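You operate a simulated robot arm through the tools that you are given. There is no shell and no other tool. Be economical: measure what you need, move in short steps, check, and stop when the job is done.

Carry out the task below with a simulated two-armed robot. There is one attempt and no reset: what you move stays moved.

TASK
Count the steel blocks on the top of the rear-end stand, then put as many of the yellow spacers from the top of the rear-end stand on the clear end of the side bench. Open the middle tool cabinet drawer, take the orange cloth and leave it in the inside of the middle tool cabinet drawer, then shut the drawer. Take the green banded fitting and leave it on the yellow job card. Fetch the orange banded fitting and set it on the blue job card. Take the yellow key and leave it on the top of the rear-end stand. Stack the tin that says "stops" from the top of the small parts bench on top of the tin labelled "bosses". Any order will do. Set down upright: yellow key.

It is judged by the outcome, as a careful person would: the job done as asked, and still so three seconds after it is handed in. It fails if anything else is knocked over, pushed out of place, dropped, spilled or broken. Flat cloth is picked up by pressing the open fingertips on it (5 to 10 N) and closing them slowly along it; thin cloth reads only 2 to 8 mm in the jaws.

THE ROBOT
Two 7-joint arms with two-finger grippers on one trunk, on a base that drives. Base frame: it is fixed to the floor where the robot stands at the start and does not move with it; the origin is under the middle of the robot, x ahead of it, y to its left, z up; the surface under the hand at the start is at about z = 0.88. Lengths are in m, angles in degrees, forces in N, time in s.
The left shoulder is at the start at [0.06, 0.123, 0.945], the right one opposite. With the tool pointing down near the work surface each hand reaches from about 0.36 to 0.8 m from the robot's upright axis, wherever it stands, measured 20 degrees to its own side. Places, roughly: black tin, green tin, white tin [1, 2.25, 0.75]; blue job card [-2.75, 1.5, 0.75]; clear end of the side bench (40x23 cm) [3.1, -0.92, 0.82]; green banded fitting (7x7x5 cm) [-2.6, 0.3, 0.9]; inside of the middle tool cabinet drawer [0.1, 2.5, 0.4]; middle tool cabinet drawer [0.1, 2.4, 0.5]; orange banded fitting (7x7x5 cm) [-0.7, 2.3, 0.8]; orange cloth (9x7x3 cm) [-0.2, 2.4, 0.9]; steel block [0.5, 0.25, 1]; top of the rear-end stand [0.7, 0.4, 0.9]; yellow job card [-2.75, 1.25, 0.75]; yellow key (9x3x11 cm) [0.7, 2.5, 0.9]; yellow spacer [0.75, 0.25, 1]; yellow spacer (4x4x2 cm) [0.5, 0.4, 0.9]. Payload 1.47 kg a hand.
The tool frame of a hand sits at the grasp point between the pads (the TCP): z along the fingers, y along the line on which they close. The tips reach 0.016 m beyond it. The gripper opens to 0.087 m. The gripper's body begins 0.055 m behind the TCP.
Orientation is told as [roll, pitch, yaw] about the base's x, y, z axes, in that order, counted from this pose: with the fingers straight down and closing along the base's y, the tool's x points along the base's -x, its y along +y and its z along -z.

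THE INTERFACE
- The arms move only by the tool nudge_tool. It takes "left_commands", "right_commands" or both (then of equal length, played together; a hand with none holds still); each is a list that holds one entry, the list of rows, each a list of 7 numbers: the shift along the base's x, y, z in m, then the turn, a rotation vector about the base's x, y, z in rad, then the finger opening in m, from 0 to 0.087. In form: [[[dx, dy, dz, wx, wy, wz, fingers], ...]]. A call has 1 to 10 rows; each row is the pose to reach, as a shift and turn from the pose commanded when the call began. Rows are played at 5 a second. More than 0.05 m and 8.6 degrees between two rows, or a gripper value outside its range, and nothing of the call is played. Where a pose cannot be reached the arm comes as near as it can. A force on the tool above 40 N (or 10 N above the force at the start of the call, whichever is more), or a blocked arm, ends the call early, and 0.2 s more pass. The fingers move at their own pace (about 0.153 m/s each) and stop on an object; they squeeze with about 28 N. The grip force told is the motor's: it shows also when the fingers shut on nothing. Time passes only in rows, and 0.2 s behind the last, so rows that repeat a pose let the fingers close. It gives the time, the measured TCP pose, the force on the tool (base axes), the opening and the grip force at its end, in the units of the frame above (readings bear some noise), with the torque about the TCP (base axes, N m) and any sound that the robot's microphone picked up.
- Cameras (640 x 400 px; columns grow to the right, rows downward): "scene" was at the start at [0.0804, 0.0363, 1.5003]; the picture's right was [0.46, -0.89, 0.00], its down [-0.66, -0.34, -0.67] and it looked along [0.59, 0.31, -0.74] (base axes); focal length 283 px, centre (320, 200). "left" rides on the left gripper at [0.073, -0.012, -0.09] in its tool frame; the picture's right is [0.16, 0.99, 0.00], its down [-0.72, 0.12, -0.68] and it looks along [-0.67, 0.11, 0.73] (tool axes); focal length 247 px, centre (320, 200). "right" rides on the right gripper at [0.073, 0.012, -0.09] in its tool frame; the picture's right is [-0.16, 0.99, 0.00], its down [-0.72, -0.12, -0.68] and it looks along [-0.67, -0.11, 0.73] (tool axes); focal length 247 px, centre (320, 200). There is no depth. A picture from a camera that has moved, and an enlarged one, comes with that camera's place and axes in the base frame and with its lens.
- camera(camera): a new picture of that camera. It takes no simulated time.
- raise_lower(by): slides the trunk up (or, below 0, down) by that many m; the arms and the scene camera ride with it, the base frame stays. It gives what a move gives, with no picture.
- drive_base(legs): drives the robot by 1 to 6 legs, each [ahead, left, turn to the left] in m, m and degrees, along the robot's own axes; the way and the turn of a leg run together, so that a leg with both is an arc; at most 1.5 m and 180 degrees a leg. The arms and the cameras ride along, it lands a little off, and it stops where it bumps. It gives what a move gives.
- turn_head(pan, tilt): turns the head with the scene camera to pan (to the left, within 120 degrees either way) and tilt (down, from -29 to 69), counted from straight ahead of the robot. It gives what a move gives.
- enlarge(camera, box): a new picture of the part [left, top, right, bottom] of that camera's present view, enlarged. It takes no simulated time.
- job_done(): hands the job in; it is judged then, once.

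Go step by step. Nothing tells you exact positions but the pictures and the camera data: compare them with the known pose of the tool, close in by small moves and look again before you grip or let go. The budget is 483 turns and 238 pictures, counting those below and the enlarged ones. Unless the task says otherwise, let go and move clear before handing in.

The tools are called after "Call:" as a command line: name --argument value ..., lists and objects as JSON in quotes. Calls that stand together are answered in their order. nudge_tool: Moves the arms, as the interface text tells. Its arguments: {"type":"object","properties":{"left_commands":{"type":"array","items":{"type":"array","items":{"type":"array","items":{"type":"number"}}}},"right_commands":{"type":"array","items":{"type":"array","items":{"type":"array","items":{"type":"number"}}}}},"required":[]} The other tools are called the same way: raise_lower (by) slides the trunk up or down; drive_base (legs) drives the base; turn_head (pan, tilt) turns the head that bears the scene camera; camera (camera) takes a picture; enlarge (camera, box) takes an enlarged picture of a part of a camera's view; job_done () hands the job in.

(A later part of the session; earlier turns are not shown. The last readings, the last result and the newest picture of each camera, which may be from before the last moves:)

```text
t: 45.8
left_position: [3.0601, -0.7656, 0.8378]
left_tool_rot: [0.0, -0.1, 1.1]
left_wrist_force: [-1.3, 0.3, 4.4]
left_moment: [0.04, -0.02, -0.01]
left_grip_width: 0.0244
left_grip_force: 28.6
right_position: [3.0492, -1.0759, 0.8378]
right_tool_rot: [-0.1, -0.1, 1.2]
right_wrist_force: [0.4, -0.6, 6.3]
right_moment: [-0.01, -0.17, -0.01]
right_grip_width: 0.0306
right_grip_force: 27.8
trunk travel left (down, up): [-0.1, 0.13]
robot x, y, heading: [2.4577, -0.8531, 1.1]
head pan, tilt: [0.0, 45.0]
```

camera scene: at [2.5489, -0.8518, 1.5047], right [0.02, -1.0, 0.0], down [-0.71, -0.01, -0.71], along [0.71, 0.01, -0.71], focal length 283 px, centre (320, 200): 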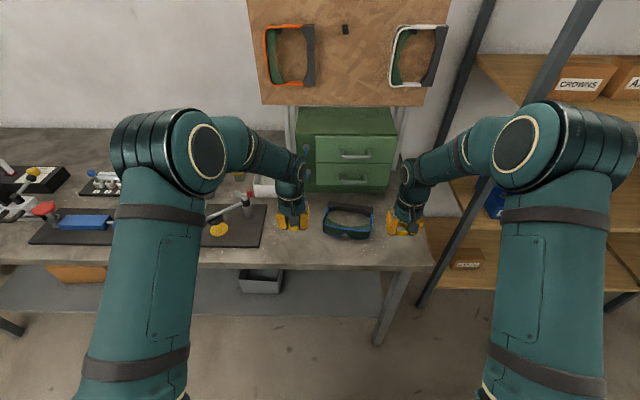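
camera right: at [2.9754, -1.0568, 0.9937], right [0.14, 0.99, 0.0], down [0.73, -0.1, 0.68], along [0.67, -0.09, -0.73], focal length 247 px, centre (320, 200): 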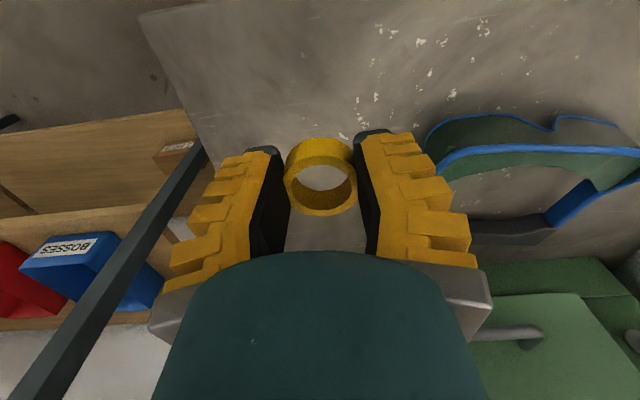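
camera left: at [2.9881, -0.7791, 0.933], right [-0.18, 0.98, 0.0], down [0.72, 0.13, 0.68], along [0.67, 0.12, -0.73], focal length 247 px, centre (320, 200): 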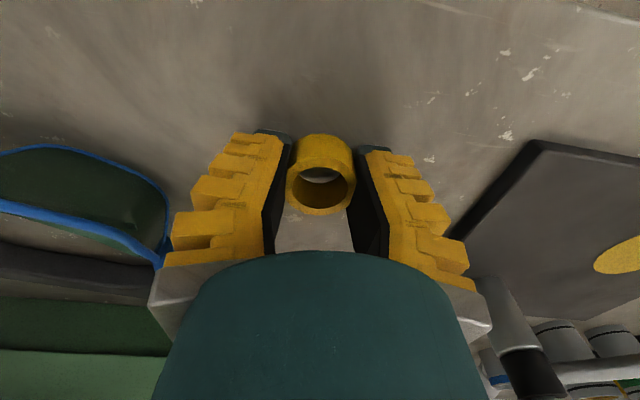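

Call:
nudge_tool --left_commands '[[[0, 0, 0, 0, 0, 0, 0.05], [0, 0, 0, 0, 0, 0, 0.05], [0, 0, 0, 0, 0, 0, 0.055], [0, 0, 0.03, 0, 0, 0, 0.055], [0, 0, 0.07, 0, 0, 0, 0.055], [0, 0, 0.12, 0, 0, 0, 0.055]]]' --right_commands '[[[0, 0, 0, 0, 0, 0, 0.05], [0, 0, 0, 0, 0, 0, 0.05], [0, 0, 0, 0, 0, 0, 0.055], [0, 0, 0.03, 0, 0, 0, 0.055], [0, 0, 0.07, 0, 0, 0, 0.055], [0, 0, 0.12, 0, 0, 0, 0.055]]]'

Call:
enlarge --camera "scene" --box '[240, 150, 440, 275]'

Call:
camera --camera "right"

```text
t: 47.2
left_position: [3.0594, -0.7676, 0.9589]
left_tool_rot: [0.0, -0.1, 1.2]
left_wrist_force: [-0.4, -0.8, 0.0]
left_moment: [0.0, 0.02, -0.01]
left_grip_width: 0.0602
left_grip_force: 3.7
right_position: [3.0486, -1.0764, 0.9583]
right_tool_rot: [0.0, -0.1, 1.2]
right_wrist_force: [0.2, 0.6, 0.0]
right_moment: [0.02, -0.01, 0.0]
right_grip_width: 0.0601
right_grip_force: 3.9
trunk travel left (down, up): [-0.1, 0.13]
robot x, y, heading: [2.4539, -0.8485, 1.3]
head pan, tilt: [0.0, 45.0]
```

```text
3.20 times, centred on (340, 212) of scene
camera zoom: at [2.5478, -0.8518, 1.5047], right [0.02, -1.0, 0.0], down [-0.71, -0.01, -0.71], along [0.71, 0.01, -0.71], focal length 906 px, centre (256, 160)
```

zoom: 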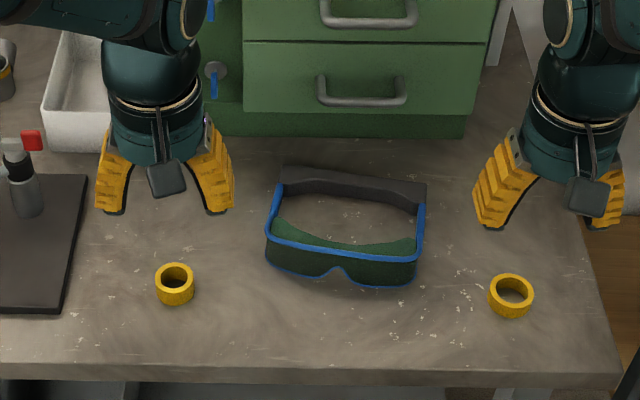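

```text
204 pictures are left
camera right: at [2.9748, -1.0669, 1.0484], right [0.14, 0.99, 0.0], down [0.73, -0.1, 0.68], along [0.67, -0.09, -0.73], focal length 247 px, centre (320, 200)
```

right: 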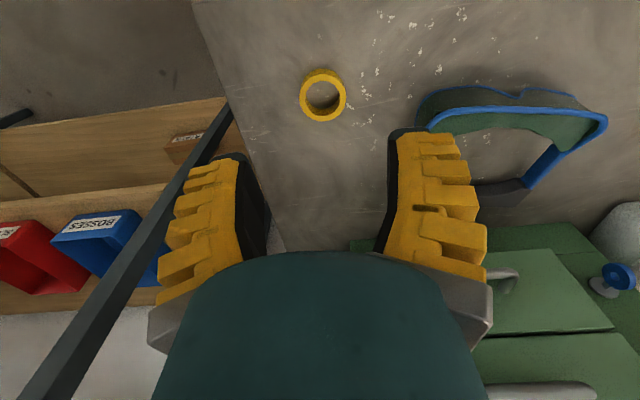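

Both spacers stand on the clear end. I retract the hands, back off, and turn toward the small parts bench at y≈2.25.

Call:
nudge_tool --left_commands '[[[0, 0, 0.04, 0, 0, 0, 0.06], [0, 0, 0.08, 0, 0, 0, 0.06], [0, 0, 0.12, 0, 0, 0, 0.06], [-0.04, 0.02, 0.14, 0, 0, 0, 0.06], [-0.07, 0.05, 0.15, 0, 0, 0, 0.06], [-0.1, 0.08, 0.16, 0, 0, 0, 0.06], [-0.13, 0.11, 0.16, 0, 0, 0, 0.06], [-0.16, 0.14, 0.16, 0, 0, 0, 0.06], [-0.18, 0.17, 0.16, 0, 0, 0, 0.06]]]' --right_commands '[[[0, 0, 0.04, 0, 0, 0, 0.06], [0, 0, 0.08, 0, 0, 0, 0.06], [0, 0, 0.12, 0, 0, 0, 0.06], [-0.04, 0, 0.14, 0, 0, 0, 0.06], [-0.07, 0, 0.15, 0, 0, 0, 0.06], [-0.1, 0, 0.16, 0, 0, 0, 0.06], [-0.13, 0, 0.16, 0, 0, 0, 0.06], [-0.16, 0, 0.16, 0, 0, 0, 0.06], [-0.18, 0, 0.16, 0, 0, 0, 0.06]]]'

Call:
drive_base --legs '[[-0.55, 0, 0], [0, 0, 88.5]]'

Call:
turn_head --pan 0 --tilt 20

Call:
camera --camera "scene"

```text
t: 49.2
left_position: [2.8819, -0.5942, 1.1196]
left_tool_rot: [0.0, 0.0, 1.2]
left_wrist_force: [0.2, -0.6, 0.0]
left_moment: [-0.01, -0.02, 0.0]
left_grip_width: 0.0647
left_grip_force: 3.0
right_position: [2.8698, -1.0761, 1.1178]
right_tool_rot: [0.0, -0.1, 1.0]
right_wrist_force: [-0.2, 0.1, 0.0]
right_moment: [-0.02, -0.01, 0.02]
right_grip_width: 0.0648
right_grip_force: 3.5
trunk travel left (down, up): [-0.1, 0.13]
robot x, y, heading: [2.4599, -0.8523, 1.2]
head pan, tilt: [0.0, 45.0]
```

```text
t: 56.2
left_position: [1.652, -0.4401, 1.1192]
left_tool_rot: [0.0, -0.1, 91.0]
left_wrist_force: [0.4, 0.5, 0.2]
left_moment: [0.02, -0.03, 0.02]
left_grip_width: 0.0648
left_grip_force: 3.0
right_position: [2.1315, -0.4528, 1.1178]
right_tool_rot: [0.0, 0.0, 90.8]
right_wrist_force: [-0.4, 0.2, -0.1]
right_moment: [0.03, 0.02, -0.02]
right_grip_width: 0.0647
right_grip_force: 3.1
trunk travel left (down, up): [-0.1, 0.13]
robot x, y, heading: [1.906, -0.865, 91.0]
head pan, tilt: [0.0, 45.0]
```

```text
t: 57.1
left_position: [1.6519, -0.4406, 1.1202]
left_tool_rot: [0.0, 0.0, 90.9]
left_wrist_force: [0.8, 0.6, -0.9]
left_moment: [-0.04, -0.02, 0.0]
left_grip_width: 0.0644
left_grip_force: 3.5
right_position: [2.1319, -0.4526, 1.1178]
right_tool_rot: [0.0, -0.1, 90.9]
right_wrist_force: [-0.1, 0.6, 0.0]
right_moment: [0.05, -0.01, 0.02]
right_grip_width: 0.0643
right_grip_force: 2.8
trunk travel left (down, up): [-0.1, 0.13]
robot x, y, heading: [1.9053, -0.8656, 90.9]
head pan, tilt: [0.0, 20.0]
```

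```text
203 pictures are left
camera scene: at [1.9069, -0.7619, 1.5431], right [1.0, 0.02, 0.0], down [0.01, -0.34, -0.94], along [-0.01, 0.94, -0.34], focal length 283 px, centre (320, 200)
```

scene: 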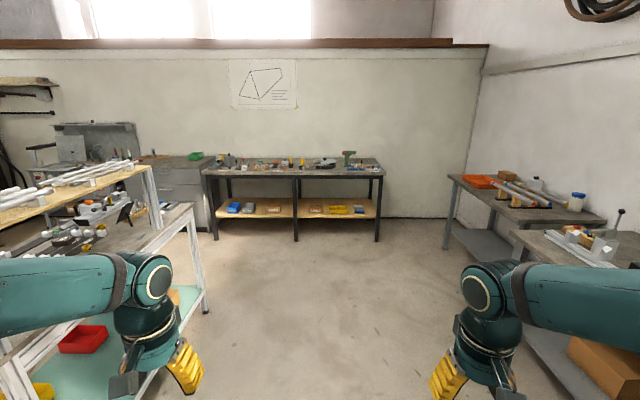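

Corridor ahead is clear. Driving up to the small parts bench, then shifting left toward the tins.

Call:
drive_base --legs '[[0, 0, -0.9], [1.2, 0, 0], [1.1, 0, 0], [0, 0.75, 0]]'

Call:
turn_head --pan 0 --tilt 40

Call:
camera --camera "scene"

```text
t: 75.3
left_position: [0.8737, 1.8125, 1.1179]
left_tool_rot: [0.0, 0.0, 91.4]
left_wrist_force: [0.1, -0.2, -0.3]
left_moment: [0.0, 0.02, -0.01]
left_grip_width: 0.0645
left_grip_force: 3.4
right_position: [1.3536, 1.803, 1.1173]
right_tool_rot: [0.1, 0.0, 91.5]
right_wrist_force: [-0.4, 0.0, -0.4]
right_moment: [0.0, 0.0, 0.03]
right_grip_width: 0.0649
right_grip_force: 3.4
trunk travel left (down, up): [-0.1, 0.13]
robot x, y, heading: [1.1304, 1.3907, 91.4]
head pan, tilt: [0.0, 20.0]
```

```text
t: 76.1
left_position: [0.8742, 1.8121, 1.1178]
left_tool_rot: [0.0, 0.0, 91.4]
left_wrist_force: [0.4, 0.1, 0.0]
left_moment: [0.0, -0.01, -0.03]
left_grip_width: 0.0646
left_grip_force: 3.2
right_position: [1.3528, 1.8029, 1.1179]
right_tool_rot: [0.0, -0.1, 91.5]
right_wrist_force: [-0.6, 0.8, 0.5]
right_moment: [-0.03, 0.01, 0.02]
right_grip_width: 0.0647
right_grip_force: 2.9
trunk travel left (down, up): [-0.1, 0.13]
robot x, y, heading: [1.1325, 1.3878, 91.7]
head pan, tilt: [0.0, 40.0]
```

```text
202 pictures are left
camera scene: at [1.1315, 1.4843, 1.5118], right [1.0, 0.02, 0.0], down [0.02, -0.64, -0.77], along [-0.02, 0.77, -0.64], focal length 283 px, centre (320, 200)
```

scene: 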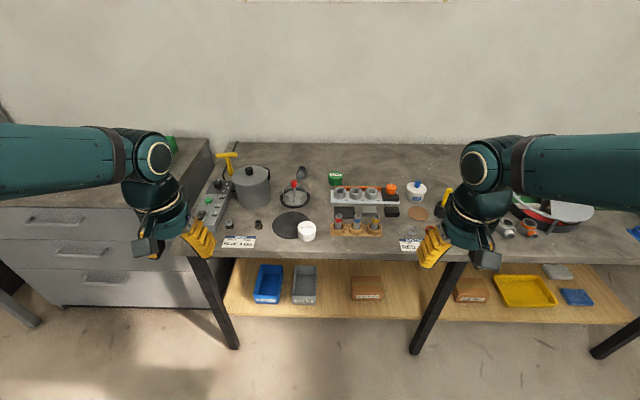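

Call:
enlarge --camera "scene" --box '[190, 130, 450, 290]'

Call:
enlarge --camera "scene" --box '[270, 160, 390, 250]'

```text
2.46 times, centred on (320, 210) of scene
camera zoom: at [1.1315, 1.4843, 1.5118], right [1.0, 0.02, 0.0], down [0.02, -0.64, -0.77], along [-0.02, 0.77, -0.64], focal length 697 px, centre (320, 175)
```

zoom: 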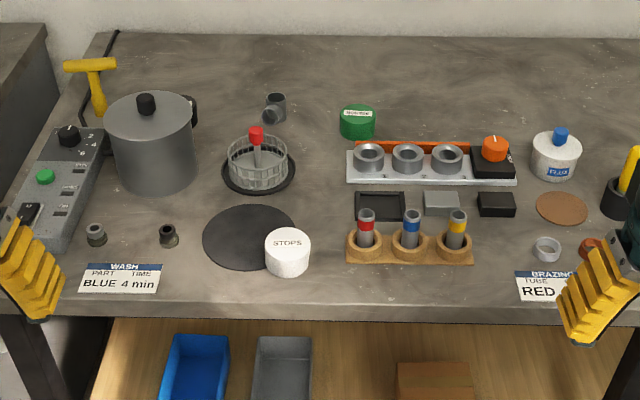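

```text
4.44 times, centred on (330, 205) of scene
camera zoom: at [1.1315, 1.4843, 1.5118], right [1.0, 0.02, 0.0], down [0.02, -0.64, -0.77], along [-0.02, 0.77, -0.64], focal length 1259 px, centre (276, 178)
```

zoom: 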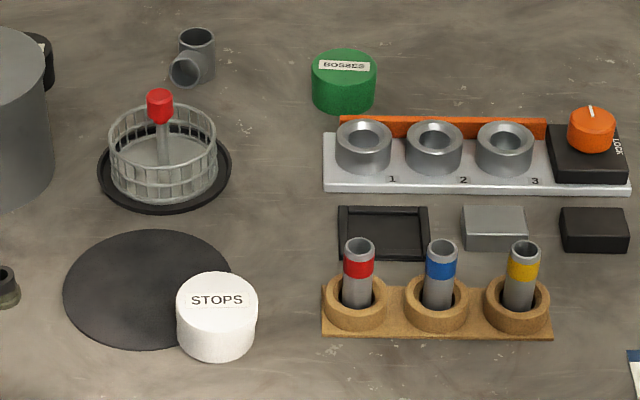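

The white tin says STOPS; the green tin says BOSSES. I use a wrist camera as second view to fix bench height.

Call:
camera --camera "left"

Call:
camera --camera "right"

```text
199 pictures are left
camera left: at [0.8873, 1.7396, 1.2082], right [-0.98, -0.18, 0.0], down [-0.13, 0.72, 0.68], along [-0.12, 0.67, -0.73], focal length 247 px, centre (320, 200)
```

left: 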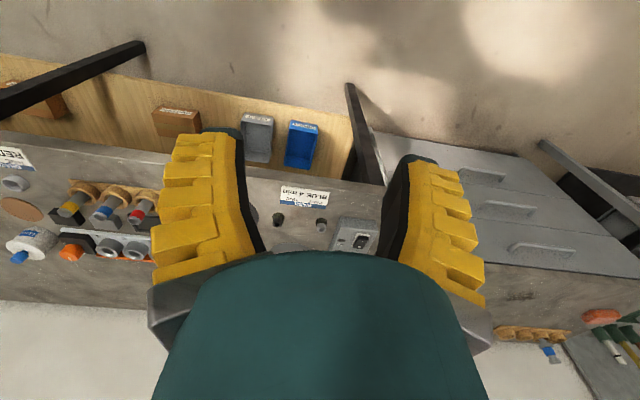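

```text
198 pictures are left
camera right: at [1.3437, 1.7302, 1.2085], right [-0.99, 0.13, 0.0], down [0.1, 0.73, 0.68], along [0.09, 0.67, -0.73], focal length 247 px, centre (320, 200)
```

right: 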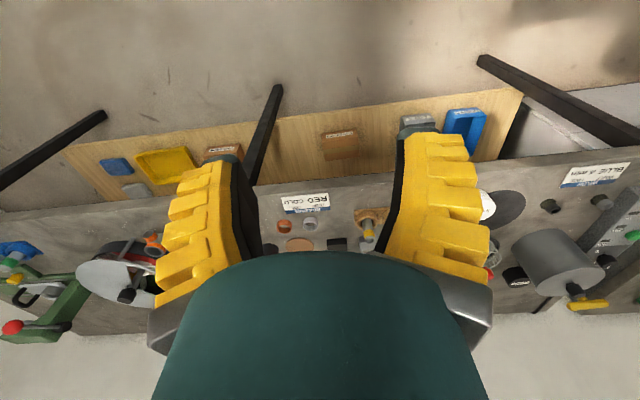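

Bench top is about z=0.815. I move the base closer and left so that the right hand reaches both tins.

Call:
drive_base --legs '[[0, 0.2, -1.7], [0.27, 0, 0]]'

Call:
camera --camera "right"

Call:
turn_head --pan -5 --tilt 50

Call:
camera --camera "scene"

```text
t: 80.0
left_position: [0.6926, 2.0823, 1.1183]
left_tool_rot: [0.0, 0.0, 89.7]
left_wrist_force: [-0.3, 0.6, 0.7]
left_moment: [-0.03, -0.01, 0.03]
left_grip_width: 0.0647
left_grip_force: 3.1
right_position: [1.1723, 2.0588, 1.1175]
right_tool_rot: [0.0, -0.1, 89.7]
right_wrist_force: [0.5, 0.3, -0.8]
right_moment: [-0.03, 0.02, 0.02]
right_grip_width: 0.0646
right_grip_force: 3.2
trunk travel left (down, up): [-0.1, 0.13]
robot x, y, heading: [0.9419, 1.6494, 89.7]
head pan, tilt: [0.0, 40.0]
```

```text
197 pictures are left
camera right: at [1.159, 1.9869, 1.2082], right [-0.99, 0.16, 0.0], down [0.12, 0.72, 0.68], along [0.11, 0.67, -0.73], focal length 247 px, centre (320, 200)
```

right: 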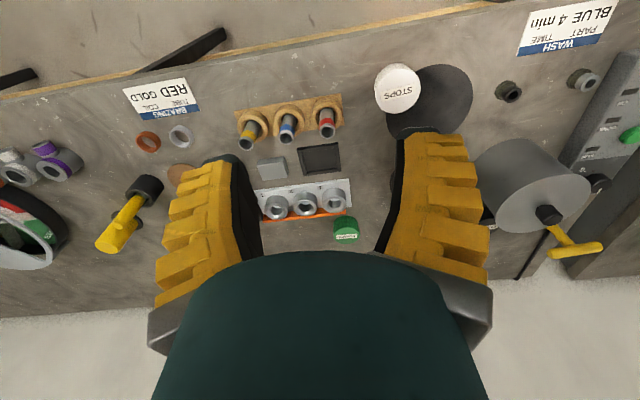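

```text
t: 80.7
left_position: [0.6924, 2.0818, 1.1184]
left_tool_rot: [-0.1, 0.0, 89.7]
left_wrist_force: [0.7, 0.3, 0.3]
left_moment: [-0.02, 0.01, -0.03]
left_grip_width: 0.0644
left_grip_force: 3.1
right_position: [1.1712, 2.0588, 1.118]
right_tool_rot: [0.0, 0.0, 89.7]
right_wrist_force: [0.1, 0.1, -0.3]
right_moment: [0.0, 0.0, -0.02]
right_grip_width: 0.0646
right_grip_force: 3.0
trunk travel left (down, up): [-0.1, 0.13]
robot x, y, heading: [0.9392, 1.6517, 89.6]
head pan, tilt: [-5.0, 50.0]
```

```text
196 pictures are left
camera scene: at [0.9465, 1.7378, 1.4976], right [1.0, -0.09, 0.0], down [-0.07, -0.76, -0.64], along [0.06, 0.64, -0.77], focal length 283 px, centre (320, 200)
```

scene: 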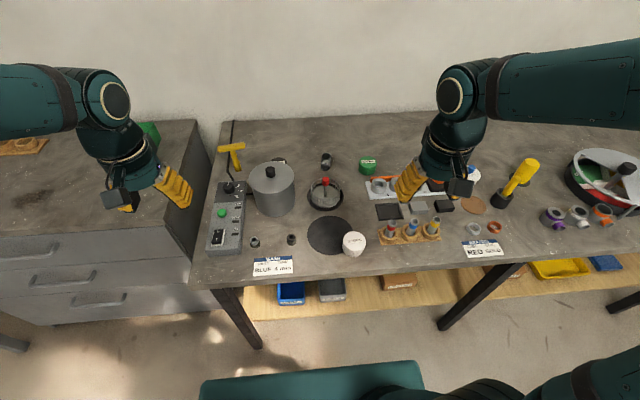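

Stops tin top at (1.073, 2.123, 0.856), bosses tin at (1.171, 2.42). I move the right hand above the stops tin.

Call:
nudge_tool --right_commands '[[[-0.03, 0.02, -0.02, 0, 0, 0, 0.08], [-0.06, 0.04, -0.04, 0, 0, 0, 0.08], [-0.08, 0.055, -0.07, 0, 0, 0, 0.08], [-0.099, 0.064, -0.1, 0, 0, 0, 0.08], [-0.099, 0.064, -0.14, 0, 0, 0, 0.08], [-0.099, 0.064, -0.18, 0, 0, 0, 0.08], [-0.099, 0.064, -0.18, 0, 0, 0, 0.08]]]'

Call:
camera --camera "right"

```text
t: 82.3
left_position: [0.6919, 2.0809, 1.1181]
left_tool_rot: [0.0, 0.1, 89.7]
left_wrist_force: [0.6, 0.0, -0.1]
left_moment: [0.01, 0.01, -0.03]
left_grip_width: 0.0647
left_grip_force: 3.5
right_position: [1.0689, 2.123, 0.9338]
right_tool_rot: [0.0, 0.0, 89.7]
right_wrist_force: [0.8, 0.0, -0.9]
right_moment: [0.01, 0.01, 0.01]
right_grip_width: 0.0818
right_grip_force: 1.3
trunk travel left (down, up): [-0.1, 0.13]
robot x, y, heading: [0.9369, 1.6506, 89.8]
head pan, tilt: [-5.0, 50.0]
```

```text
195 pictures are left
camera right: at [1.0574, 2.0506, 1.0252], right [-0.99, 0.16, 0.0], down [0.12, 0.72, 0.68], along [0.11, 0.67, -0.73], focal length 247 px, centre (320, 200)
```

right: 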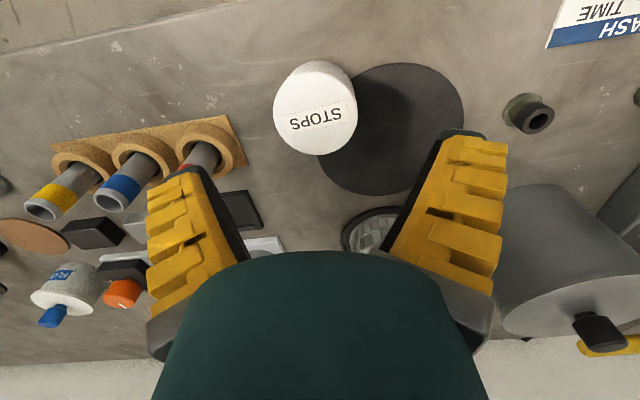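

Call:
nudge_tool --right_commands '[[[0.0035, -0.001, -0.02, 0, 0, 0, 0.073], [0.0035, -0.001, -0.05, 0, 0, 0, 0.073], [0.0035, -0.001, -0.075, 0, 0, 0, 0.073], [0.0035, -0.001, -0.093, 0, 0, 0, 0.073], [0.0035, -0.001, -0.093, 0, 0, 0, 0.073]]]'

Call:
camera --camera "right"

```text
t: 83.5
left_position: [0.6927, 2.0799, 1.1182]
left_tool_rot: [0.0, 0.0, 89.7]
left_wrist_force: [1.0, 0.5, 0.2]
left_moment: [0.0, -0.01, -0.03]
left_grip_width: 0.0645
left_grip_force: 3.8
right_position: [1.0754, 2.1225, 0.844]
right_tool_rot: [0.1, 0.0, 89.7]
right_wrist_force: [-0.1, -0.1, -0.3]
right_moment: [0.0, 0.02, -0.01]
right_grip_width: 0.0758
right_grip_force: 2.1
trunk travel left (down, up): [-0.1, 0.13]
robot x, y, heading: [0.9381, 1.6504, 89.7]
head pan, tilt: [-5.0, 50.0]
```

```text
194 pictures are left
camera right: at [1.0633, 2.049, 0.9343], right [-0.99, 0.16, 0.0], down [0.12, 0.72, 0.68], along [0.11, 0.67, -0.73], focal length 247 px, centre (320, 200)
```

right: 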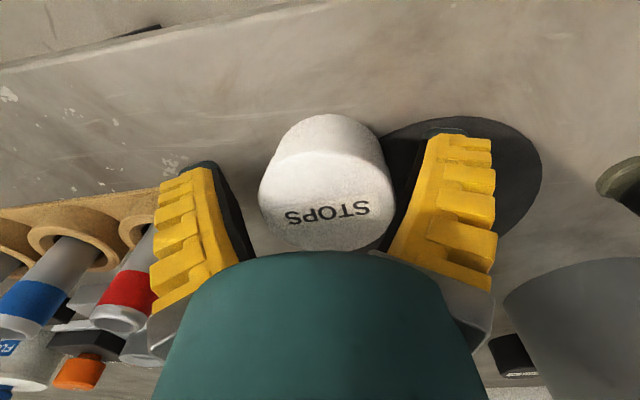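

Call:
nudge_tool --right_commands '[[[0, 0, -0.002, 0, 0, 0, 0.05], [0, 0, -0.002, 0, 0, 0, 0.05], [0, 0, -0.002, 0, 0, 0, 0.04], [0, 0, -0.002, 0, 0, 0, 0.04]]]'

Call:
nudge_tool --right_commands '[[[0, 0, 0.03, 0, 0, 0, 0.04], [0, 0, 0.07, 0, 0, 0, 0.04], [0, 0, 0.11, 0, 0, 0, 0.04], [0.02, 0.03, 0.14, 0, 0, 0, 0.04], [0.03, 0.07, 0.155, 0, 0, 0, 0.04], [0.045, 0.11, 0.155, 0, 0, 0, 0.04], [0.06, 0.15, 0.155, 0, 0, 0, 0.04], [0.07, 0.19, 0.155, 0, 0, 0, 0.04], [0.085, 0.22, 0.155, 0, 0, 0, 0.04], [0.09, 0.24, 0.155, 0, 0, 0, 0.04]]]'

Call:
camera --camera "right"

Call:
camera --camera "scene"

```text
t: 84.5
left_position: [0.6919, 2.0811, 1.1192]
left_tool_rot: [0.0, 0.0, 89.8]
left_wrist_force: [0.5, 0.7, 0.6]
left_moment: [0.01, 0.01, 0.0]
left_grip_width: 0.0646
left_grip_force: 3.7
right_position: [1.0755, 2.122, 0.8421]
right_tool_rot: [0.0, 0.0, 89.6]
right_wrist_force: [1.0, -0.2, 4.2]
right_moment: [-0.06, -0.08, 0.02]
right_grip_width: 0.0578
right_grip_force: 27.9
trunk travel left (down, up): [-0.1, 0.13]
robot x, y, heading: [0.9368, 1.6497, 89.8]
head pan, tilt: [-5.0, 50.0]
```

```text
t: 86.7
left_position: [0.6915, 2.0816, 1.1182]
left_tool_rot: [0.0, 0.1, 89.7]
left_wrist_force: [-0.3, 0.1, -0.4]
left_moment: [0.0, 0.01, 0.0]
left_grip_width: 0.0647
left_grip_force: 3.4
right_position: [1.1656, 2.3628, 0.9979]
right_tool_rot: [0.0, 0.1, 89.7]
right_wrist_force: [0.1, -0.4, -1.4]
right_moment: [-0.02, -0.05, -0.02]
right_grip_width: 0.058
right_grip_force: 28.3
trunk travel left (down, up): [-0.1, 0.13]
robot x, y, heading: [0.9383, 1.6516, 89.9]
head pan, tilt: [-5.0, 50.0]
```

```text
193 pictures are left
camera right: at [1.1534, 2.2897, 1.0882], right [-0.99, 0.16, 0.0], down [0.12, 0.72, 0.68], along [0.11, 0.67, -0.73], focal length 247 px, centre (320, 200)
```

right: 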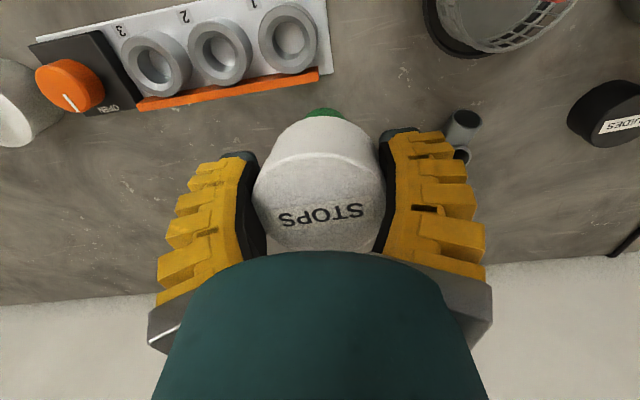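

```text
192 pictures are left
camera scene: at [0.9464, 1.7388, 1.4975], right [1.0, -0.09, 0.0], down [-0.07, -0.76, -0.64], along [0.06, 0.64, -0.77], focal length 283 px, centre (320, 200)
```

scene: 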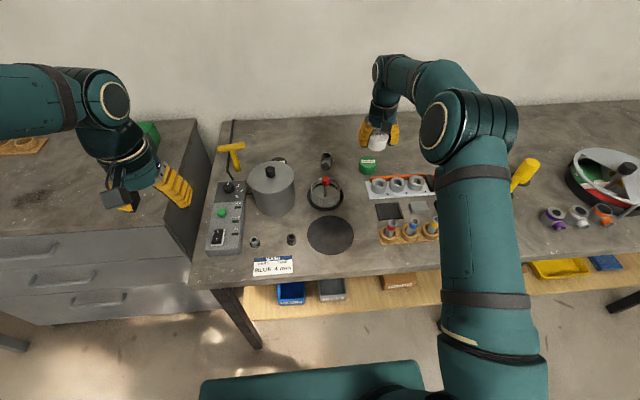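

Call:
enlarge --camera "scene" --box '[328, 115, 408, 165]'

Call:
enlarge --camera "scene" --box '[328, 150, 408, 200]'

```text
8.00 times, centred on (368, 140) of scene
camera zoom: at [0.9464, 1.7388, 1.4975], right [1.0, -0.09, 0.0], down [-0.07, -0.76, -0.64], along [0.06, 0.64, -0.77], focal length 2266 px, centre (-64, 680)
```

zoom: 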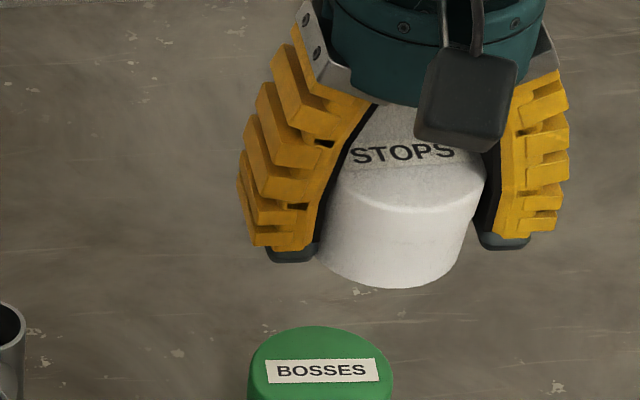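

```text
8.00 times, centred on (368, 175) of scene
camera zoom: at [0.9464, 1.7388, 1.4975], right [1.0, -0.09, 0.0], down [-0.07, -0.76, -0.64], along [0.06, 0.64, -0.77], focal length 2266 px, centre (-64, 400)
```

zoom: 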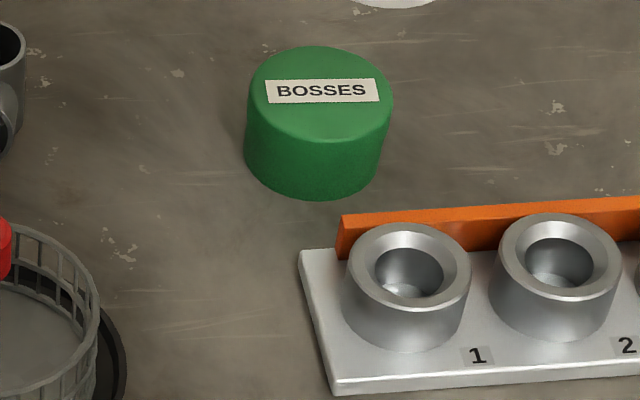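

Tin aligned to move 6 cm further over the bosses tin; then lower in steps.

Call:
nudge_tool --right_commands '[[[0.002, 0.03, 0, 0, 0, 0, 0.04], [0.005, 0.063, 0, 0, 0, 0, 0.04], [0.005, 0.063, -0.03, 0, 0, 0, 0.04], [0.005, 0.063, -0.06, 0, 0, 0, 0.04], [0.005, 0.063, -0.085, 0, 0, 0, 0.04], [0.005, 0.063, -0.1, 0, 0, 0, 0.04], [0.005, 0.063, -0.1, 0, 0, 0, 0.04]]]'

Call:
enlarge --camera "scene" --box '[328, 135, 408, 185]'

Call:
camera --camera "right"

```text
t: 88.3
left_position: [0.6922, 2.0813, 1.1182]
left_tool_rot: [-0.1, 0.0, 89.7]
left_wrist_force: [0.8, -0.2, 0.2]
left_moment: [0.01, 0.01, 0.0]
left_grip_width: 0.0645
left_grip_force: 3.0
right_position: [1.1698, 2.4119, 0.896]
right_tool_rot: [0.0, 0.0, 89.7]
right_wrist_force: [0.1, 0.7, -2.5]
right_moment: [-0.07, 0.0, 0.01]
right_grip_width: 0.0581
right_grip_force: 27.7
right hand out of reach, approached as far as the arm can: row 2, 3, 4, 5, 6, 7
trunk travel left (down, up): [-0.1, 0.13]
robot x, y, heading: [0.9378, 1.6475, 89.6]
head pan, tilt: [-5.0, 50.0]
```

```text
8.00 times, centred on (368, 160) of scene
camera zoom: at [0.9465, 1.7385, 1.4975], right [1.0, -0.09, 0.0], down [-0.07, -0.76, -0.64], along [0.06, 0.64, -0.77], focal length 2266 px, centre (-64, 520)
```

zoom: 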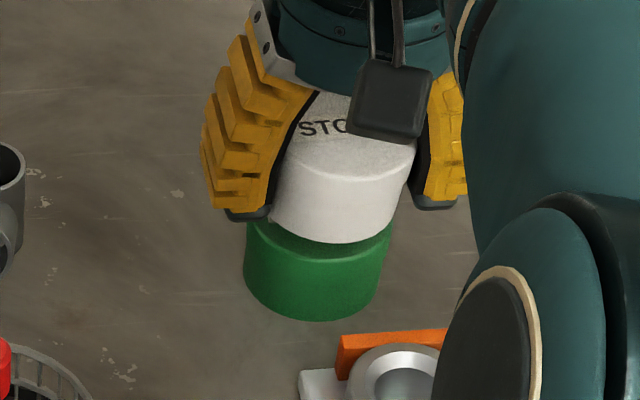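

```text
188 pictures are left
camera right: at [1.1577, 2.3393, 0.9863], right [-0.99, 0.16, 0.0], down [0.12, 0.72, 0.68], along [0.11, 0.67, -0.73], focal length 247 px, centre (320, 200)
```

right: 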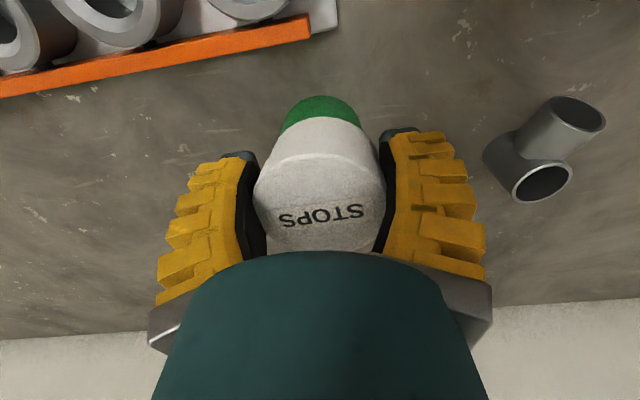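

Slightly out of reach; I lift, drive the base 5 cm forward and realign.

Call:
nudge_tool --right_commands '[[[0, -0.02, 0.03, 0, 0, 0, 0.04], [0, -0.03, 0.06, 0, 0, 0, 0.04]]]'

Call:
drive_base --legs '[[0.05, 0, 0]]'

```text
t: 88.9
left_position: [0.6925, 2.0819, 1.1177]
left_tool_rot: [0.0, 0.1, 89.7]
left_wrist_force: [-1.4, 0.1, 0.4]
left_moment: [0.01, -0.04, 0.01]
left_grip_width: 0.0644
left_grip_force: 2.6
right_position: [1.1728, 2.3826, 0.9559]
right_tool_rot: [0.1, 0.1, 89.7]
right_wrist_force: [-0.5, 0.0, -1.5]
right_moment: [-0.02, 0.0, 0.0]
right_grip_width: 0.0583
right_grip_force: 28.1
trunk travel left (down, up): [-0.1, 0.13]
robot x, y, heading: [0.9371, 1.6513, 90.0]
head pan, tilt: [-5.0, 50.0]
```

```text
t: 89.8
left_position: [0.6927, 2.1328, 1.1178]
left_tool_rot: [0.0, 0.1, 89.7]
left_wrist_force: [-1.2, 1.1, -0.2]
left_moment: [-0.01, -0.01, -0.02]
left_grip_width: 0.0646
left_grip_force: 3.2
right_position: [1.1714, 2.4335, 0.955]
right_tool_rot: [0.0, 0.1, 89.7]
right_wrist_force: [-0.1, 0.8, -2.2]
right_moment: [-0.07, -0.01, -0.02]
right_grip_width: 0.0585
right_grip_force: 27.6
trunk travel left (down, up): [-0.1, 0.13]
robot x, y, heading: [0.9383, 1.701, 89.4]
head pan, tilt: [-5.0, 50.0]
```

Call:
nudge_tool --right_commands '[[[-0.001, -0.0075, -0.02, 0, 0, 0, 0.04], [-0.001, -0.0075, -0.045, 0, 0, 0, 0.04], [-0.001, -0.0075, -0.06, 0, 0, 0, 0.04], [-0.001, -0.0075, -0.06, 0, 0, 0, 0.04]]]'

Call:
enlarge --camera "scene" --box '[328, 145, 408, 195]'

Call:
enlarge --camera "right" --box '[240, 50, 400, 150]'

```text
t: 90.8
left_position: [0.6918, 2.1308, 1.1183]
left_tool_rot: [0.0, 0.0, 89.7]
left_wrist_force: [0.6, 0.0, 0.4]
left_moment: [0.02, -0.02, -0.03]
left_grip_width: 0.0645
left_grip_force: 3.7
right_position: [1.169, 2.4251, 0.8956]
right_tool_rot: [0.0, 0.0, 89.7]
right_wrist_force: [-0.3, 0.8, -0.9]
right_moment: [-0.03, 0.01, -0.02]
right_grip_width: 0.0583
right_grip_force: 28.1
trunk travel left (down, up): [-0.1, 0.13]
robot x, y, heading: [0.9383, 1.7006, 89.8]
head pan, tilt: [-5.0, 50.0]
```

```text
8.00 times, centred on (368, 170) of scene
camera zoom: at [0.9467, 1.7875, 1.4976], right [1.0, -0.09, 0.0], down [-0.07, -0.76, -0.64], along [0.06, 0.64, -0.77], focal length 2266 px, centre (-64, 440)
```

zoom: 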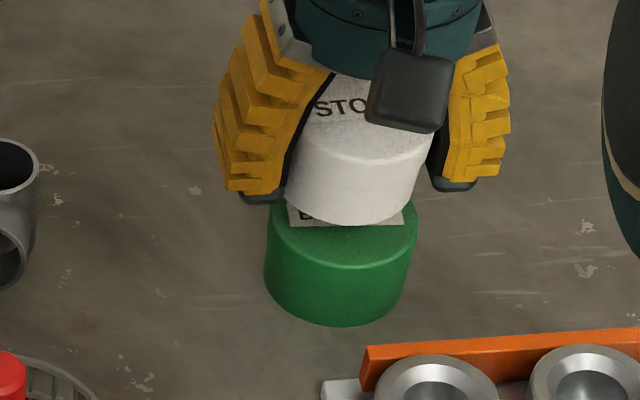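

```text
4.00 times, centred on (320, 100) of right
camera zoom: at [1.1571, 2.3527, 0.9866], right [-0.99, 0.16, 0.0], down [0.12, 0.72, 0.68], along [0.11, 0.67, -0.73], focal length 988 px, centre (320, 600)
```

zoom: 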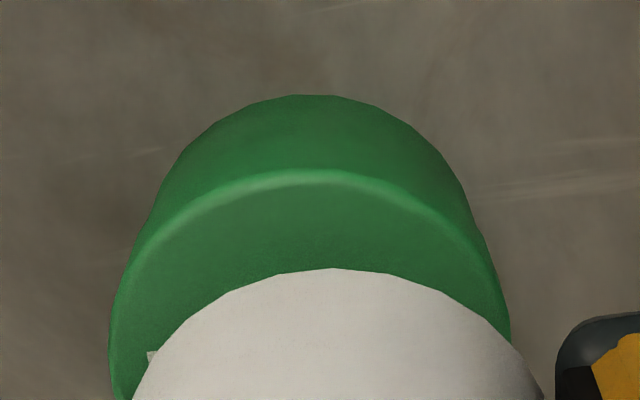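

Only ~5 mm offset remains in y; correcting and lowering to contact.

Call:
nudge_tool --right_commands '[[[-0.001, -0.005, 0, 0, 0, 0, 0.04], [-0.001, -0.005, -0.006, 0, 0, 0, 0.04], [-0.001, -0.005, -0.01, 0, 0, 0, 0.04], [-0.001, -0.005, -0.012, 0, 0, 0, 0.04], [-0.001, -0.005, -0.014, 0, 0, 0, 0.04]]]'

```text
t: 92.0
left_position: [0.6922, 2.1307, 1.118]
left_tool_rot: [0.0, 0.0, 89.7]
left_wrist_force: [0.1, -0.6, -0.3]
left_moment: [0.01, 0.01, -0.01]
left_grip_width: 0.0646
left_grip_force: 3.9
right_position: [1.1695, 2.4186, 0.8829]
right_tool_rot: [0.0, 0.0, 89.8]
right_wrist_force: [0.1, -0.6, -2.5]
right_moment: [-0.02, 0.01, 0.02]
right_grip_width: 0.0584
right_grip_force: 28.6
trunk travel left (down, up): [-0.1, 0.13]
robot x, y, heading: [0.9387, 1.703, 89.9]
head pan, tilt: [-5.0, 50.0]
```

Call:
nudge_tool --right_commands '[[[0, 0, -0.002, 0, 0, 0, 0.04], [0, 0, -0.004, 0, 0, 0, 0.04], [0, 0, -0.005, 0, 0, 0, 0.04], [0, 0, -0.005, 0, 0, 0, 0.04]]]'

Call:
enlarge --camera "scene" --box '[328, 145, 408, 195]'

```text
t: 93.0
left_position: [0.6914, 2.1304, 1.119]
left_tool_rot: [-0.1, 0.0, 89.6]
left_wrist_force: [-0.5, 0.0, 0.3]
left_moment: [-0.02, 0.0, 0.0]
left_grip_width: 0.0644
left_grip_force: 2.8
right_position: [1.1701, 2.4199, 0.8779]
right_tool_rot: [0.0, -0.1, 89.7]
right_wrist_force: [-0.8, -0.5, 6.8]
right_moment: [-0.11, -0.13, -0.01]
right_grip_width: 0.0585
right_grip_force: 27.6
trunk travel left (down, up): [-0.1, 0.13]
robot x, y, heading: [0.9383, 1.7019, 89.3]
head pan, tilt: [-5.0, 50.0]
```

```text
8.00 times, centred on (368, 170) of scene
camera zoom: at [0.9464, 1.7867, 1.4977], right [1.0, -0.09, 0.0], down [-0.07, -0.76, -0.64], along [0.06, 0.64, -0.77], focal length 2266 px, centre (-64, 440)
```

zoom: 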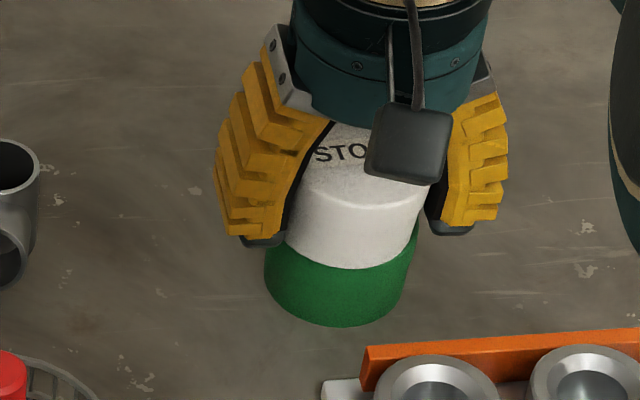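

Contact is made and the tin is centred within ~4 mm. Releasing and rising.

Call:
nudge_tool --right_commands '[[[0, 0, 0, 0, 0, 0, 0.07], [0, 0, 0, 0, 0, 0, 0.075], [0, 0, 0, 0, 0, 0, 0.075], [0, 0, 0.03, 0, 0, 0, 0.075], [0, 0, 0.07, 0, 0, 0, 0.075], [0, -0.02, 0.11, 0, 0, 0, 0.075], [0, -0.05, 0.15, 0, 0, 0, 0.075], [0.02, -0.09, 0.17, 0, 0, 0, 0.075], [0.02, -0.13, 0.19, 0, 0, 0, 0.075], [0.02, -0.17, 0.21, 0, 0, 0, 0.075]]]'

Call:
camera --camera "right"

Call:
camera --camera "scene"

```text
t: 95.2
left_position: [0.6927, 2.1289, 1.1193]
left_tool_rot: [0.0, -0.2, 89.6]
left_wrist_force: [0.6, 0.2, 0.0]
left_moment: [0.03, 0.02, 0.0]
left_grip_width: 0.0646
left_grip_force: 3.3
right_position: [1.1905, 2.2468, 1.0917]
right_tool_rot: [0.0, -0.1, 89.6]
right_wrist_force: [0.3, -0.3, 0.2]
right_moment: [0.01, 0.01, -0.03]
right_grip_width: 0.0774
right_grip_force: 1.3
trunk travel left (down, up): [-0.1, 0.13]
robot x, y, heading: [0.9368, 1.7009, 89.6]
head pan, tilt: [-5.0, 50.0]
```

```text
184 pictures are left
camera right: at [1.1782, 2.1744, 1.1827], right [-0.99, 0.16, 0.0], down [0.12, 0.72, 0.68], along [0.11, 0.67, -0.73], focal length 247 px, centre (320, 200)
```

right: 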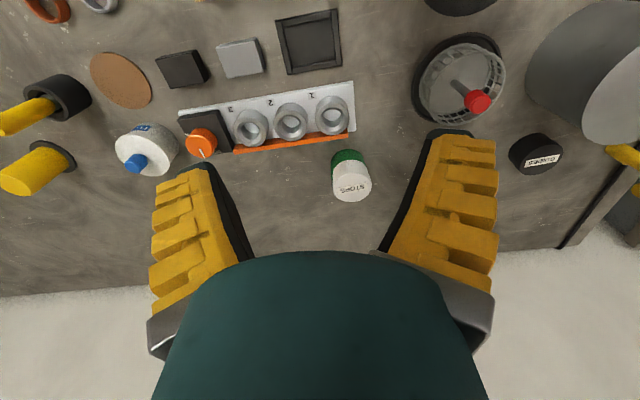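

```text
183 pictures are left
camera scene: at [0.9472, 1.7855, 1.4977], right [1.0, -0.09, 0.0], down [-0.07, -0.76, -0.64], along [0.06, 0.64, -0.77], focal length 283 px, centre (320, 200)
```

scene: 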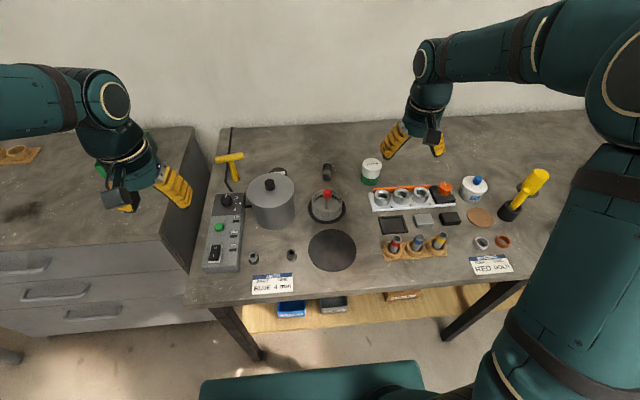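

The stops tin stands on the bosses tin. Next the yellow T-key near the pot.

Call:
enlarge --camera "scene" --box '[190, 130, 302, 200]'

Call:
camera --camera "left"

```text
5.71 times, centred on (246, 165) of scene
camera zoom: at [0.9472, 1.7855, 1.4977], right [1.0, -0.09, 0.0], down [-0.07, -0.76, -0.64], along [0.06, 0.64, -0.77], focal length 1618 px, centre (743, 400)
```

zoom: 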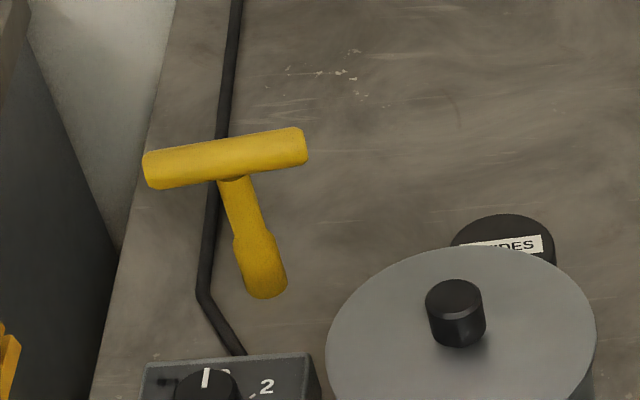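

```text
181 pictures are left
camera left: at [0.7037, 2.0564, 1.2087], right [-0.99, -0.15, 0.0], down [-0.11, 0.72, 0.68], along [-0.1, 0.67, -0.73], focal length 247 px, centre (320, 200)
```

left: 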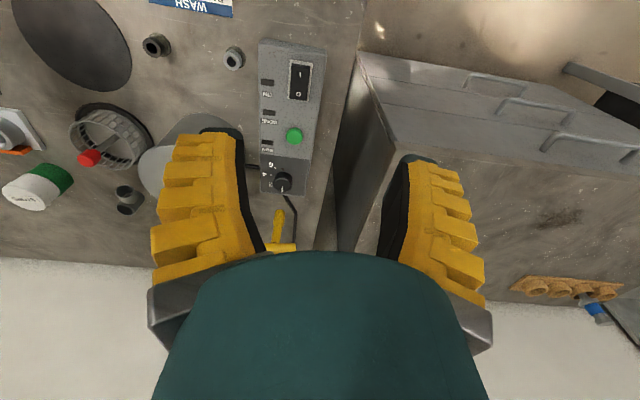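

Key stands at about (0.73, 2.467), bar along x with ~11° turn, bar height ≈0.915. I turn the left hand -79° while approaching above it.

Call:
nudge_tool --left_commands '[[[0.003, 0.02, 0, 0, 0, -0.137, 0.06], [0.006, 0.04, 0, 0, 0, -0.275, 0.06], [0.009, 0.06, 0, 0, 0, -0.412, 0.06], [0.012, 0.08, 0, 0, 0, -0.55, 0.06], [0.015, 0.11, 0, 0, 0, -0.687, 0.06], [0.018, 0.14, 0, 0, 0, -0.824, 0.06], [0.021, 0.17, 0, 0, 0, -0.962, 0.06], [0.024, 0.2, 0, 0, 0, -1.1, 0.06], [0.027, 0.23, 0, 0, 0, -1.237, 0.06], [0.03, 0.26, -0.02, 0, 0, -1.374, 0.06]]]'

Call:
camera --camera "left"

Call:
camera --camera "scene"

```text
t: 97.4
left_position: [0.7216, 2.3894, 1.1011]
left_tool_rot: [0.0, 0.0, 10.9]
left_wrist_force: [-0.1, -0.2, -0.6]
left_moment: [-0.02, -0.04, 0.0]
left_grip_width: 0.0643
left_grip_force: 3.1
right_position: [1.1906, 2.2504, 1.0909]
right_tool_rot: [-0.1, 0.1, 89.8]
right_wrist_force: [0.4, 0.0, -0.6]
right_moment: [-0.04, 0.03, -0.02]
right_grip_width: 0.0774
right_grip_force: 2.2
trunk travel left (down, up): [-0.1, 0.13]
robot x, y, heading: [0.9423, 1.7005, 89.7]
head pan, tilt: [-5.0, 50.0]
```

```text
180 pictures are left
camera left: at [0.6531, 2.3647, 1.191], right [-0.34, 0.94, 0.0], down [0.69, 0.25, 0.68], along [0.64, 0.23, -0.73], focal length 247 px, centre (320, 200)
```

left: 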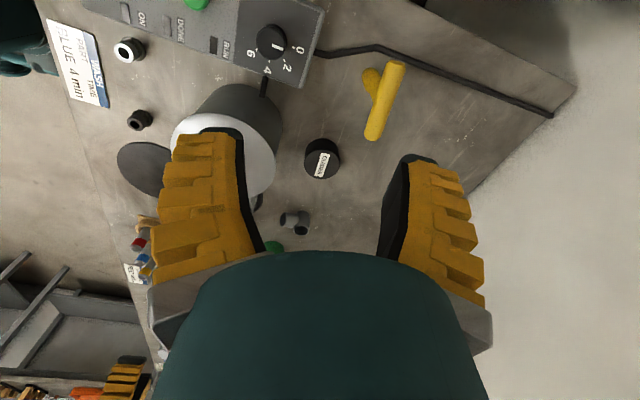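

```text
179 pictures are left
camera scene: at [0.9468, 1.7887, 1.4974], right [1.0, -0.09, 0.0], down [-0.07, -0.76, -0.64], along [0.06, 0.64, -0.77], focal length 283 px, centre (320, 200)
```

scene: 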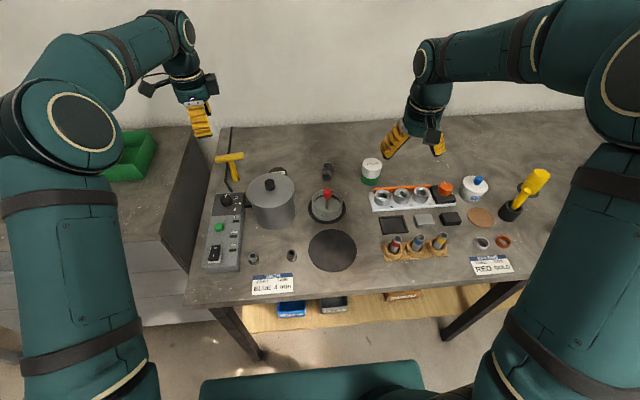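

Call:
nudge_tool --left_commands '[[[0.003, 0.04, 0, 0, 0, -0.015, 0.06], [0.0075, 0.08, 0, 0, 0, -0.03, 0.06], [0.0075, 0.08, -0.04, 0, 0, -0.03, 0.06], [0.0075, 0.08, -0.08, 0, 0, -0.03, 0.06], [0.0075, 0.08, -0.11, 0, 0, -0.03, 0.06], [0.0075, 0.08, -0.11, 0, 0, -0.03, 0.06]]]'

Call:
camera --camera "left"

Call:
enlarge --camera "scene" --box '[170, 90, 314, 180]'

```text
t: 98.8
left_position: [0.7309, 2.4599, 0.9856]
left_tool_rot: [0.1, 0.0, 9.2]
left_wrist_force: [-0.6, 0.1, -0.3]
left_moment: [-0.03, -0.02, 0.0]
left_grip_width: 0.0642
left_grip_force: 3.5
left hand out of reach, approached as far as the arm can: row 2, 3, 4, 5, 6
right_position: [1.1915, 2.2485, 1.0907]
right_tool_rot: [0.0, 0.1, 89.8]
right_wrist_force: [0.7, -0.7, -0.8]
right_moment: [-0.02, 0.02, -0.06]
right_grip_width: 0.0774
right_grip_force: 1.6
trunk travel left (down, up): [-0.1, 0.13]
robot x, y, heading: [0.9401, 1.7013, 89.9]
head pan, tilt: [-5.0, 50.0]
```

```text
178 pictures are left
camera left: at [0.661, 2.4371, 1.0764], right [-0.32, 0.95, 0.0], down [0.7, 0.23, 0.68], along [0.65, 0.22, -0.73], focal length 247 px, centre (320, 200)
```

left: 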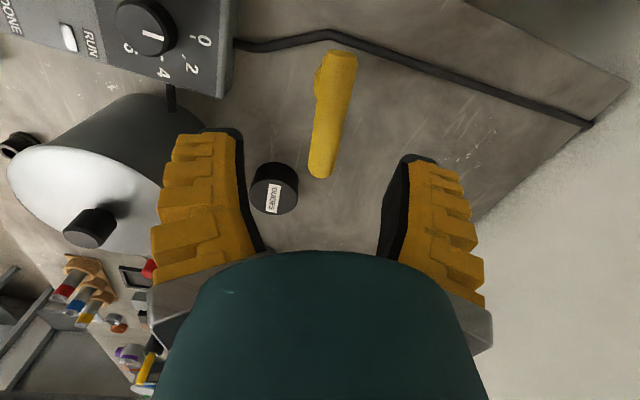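

```text
4.44 times, centred on (242, 135) of scene
camera zoom: at [0.947, 1.7872, 1.4976], right [1.0, -0.09, 0.0], down [-0.07, -0.76, -0.64], along [0.06, 0.64, -0.77], focal length 1259 px, centre (667, 489)
```

zoom: 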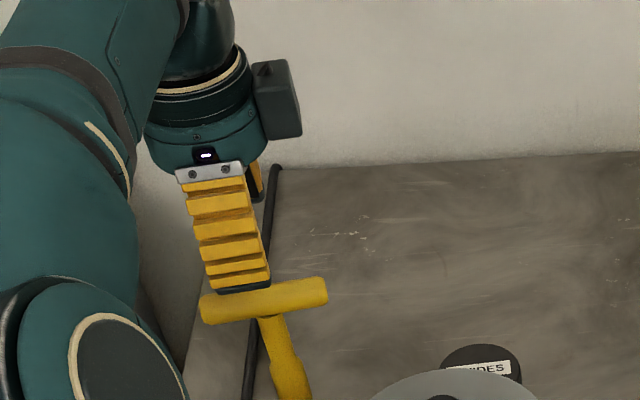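

Need a bit more reach: base forward 3 cm, then align.

Call:
drive_base --legs '[[0.03, 0, 0]]'

Call:
camera --camera "left"

```text
t: 99.6
left_position: [0.7305, 2.4902, 0.9861]
left_tool_rot: [-0.1, -0.1, 9.4]
left_wrist_force: [-0.1, -0.7, -0.8]
left_moment: [-0.03, -0.01, -0.01]
left_grip_width: 0.0645
left_grip_force: 3.4
right_position: [1.1908, 2.2786, 1.0896]
right_tool_rot: [-0.1, 0.1, 89.8]
right_wrist_force: [1.3, 0.8, 0.0]
right_moment: [-0.08, 0.0, -0.05]
right_grip_width: 0.0777
right_grip_force: 1.8
trunk travel left (down, up): [-0.1, 0.13]
robot x, y, heading: [0.9407, 1.7288, 89.7]
head pan, tilt: [-5.0, 50.0]
```

```text
176 pictures are left
camera left: at [0.6614, 2.4674, 1.0749], right [-0.31, 0.95, 0.0], down [0.7, 0.23, 0.68], along [0.65, 0.21, -0.73], focal length 247 px, centre (320, 200)
```

left: 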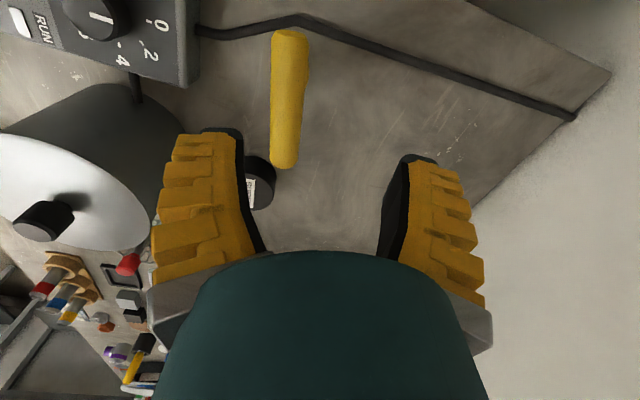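

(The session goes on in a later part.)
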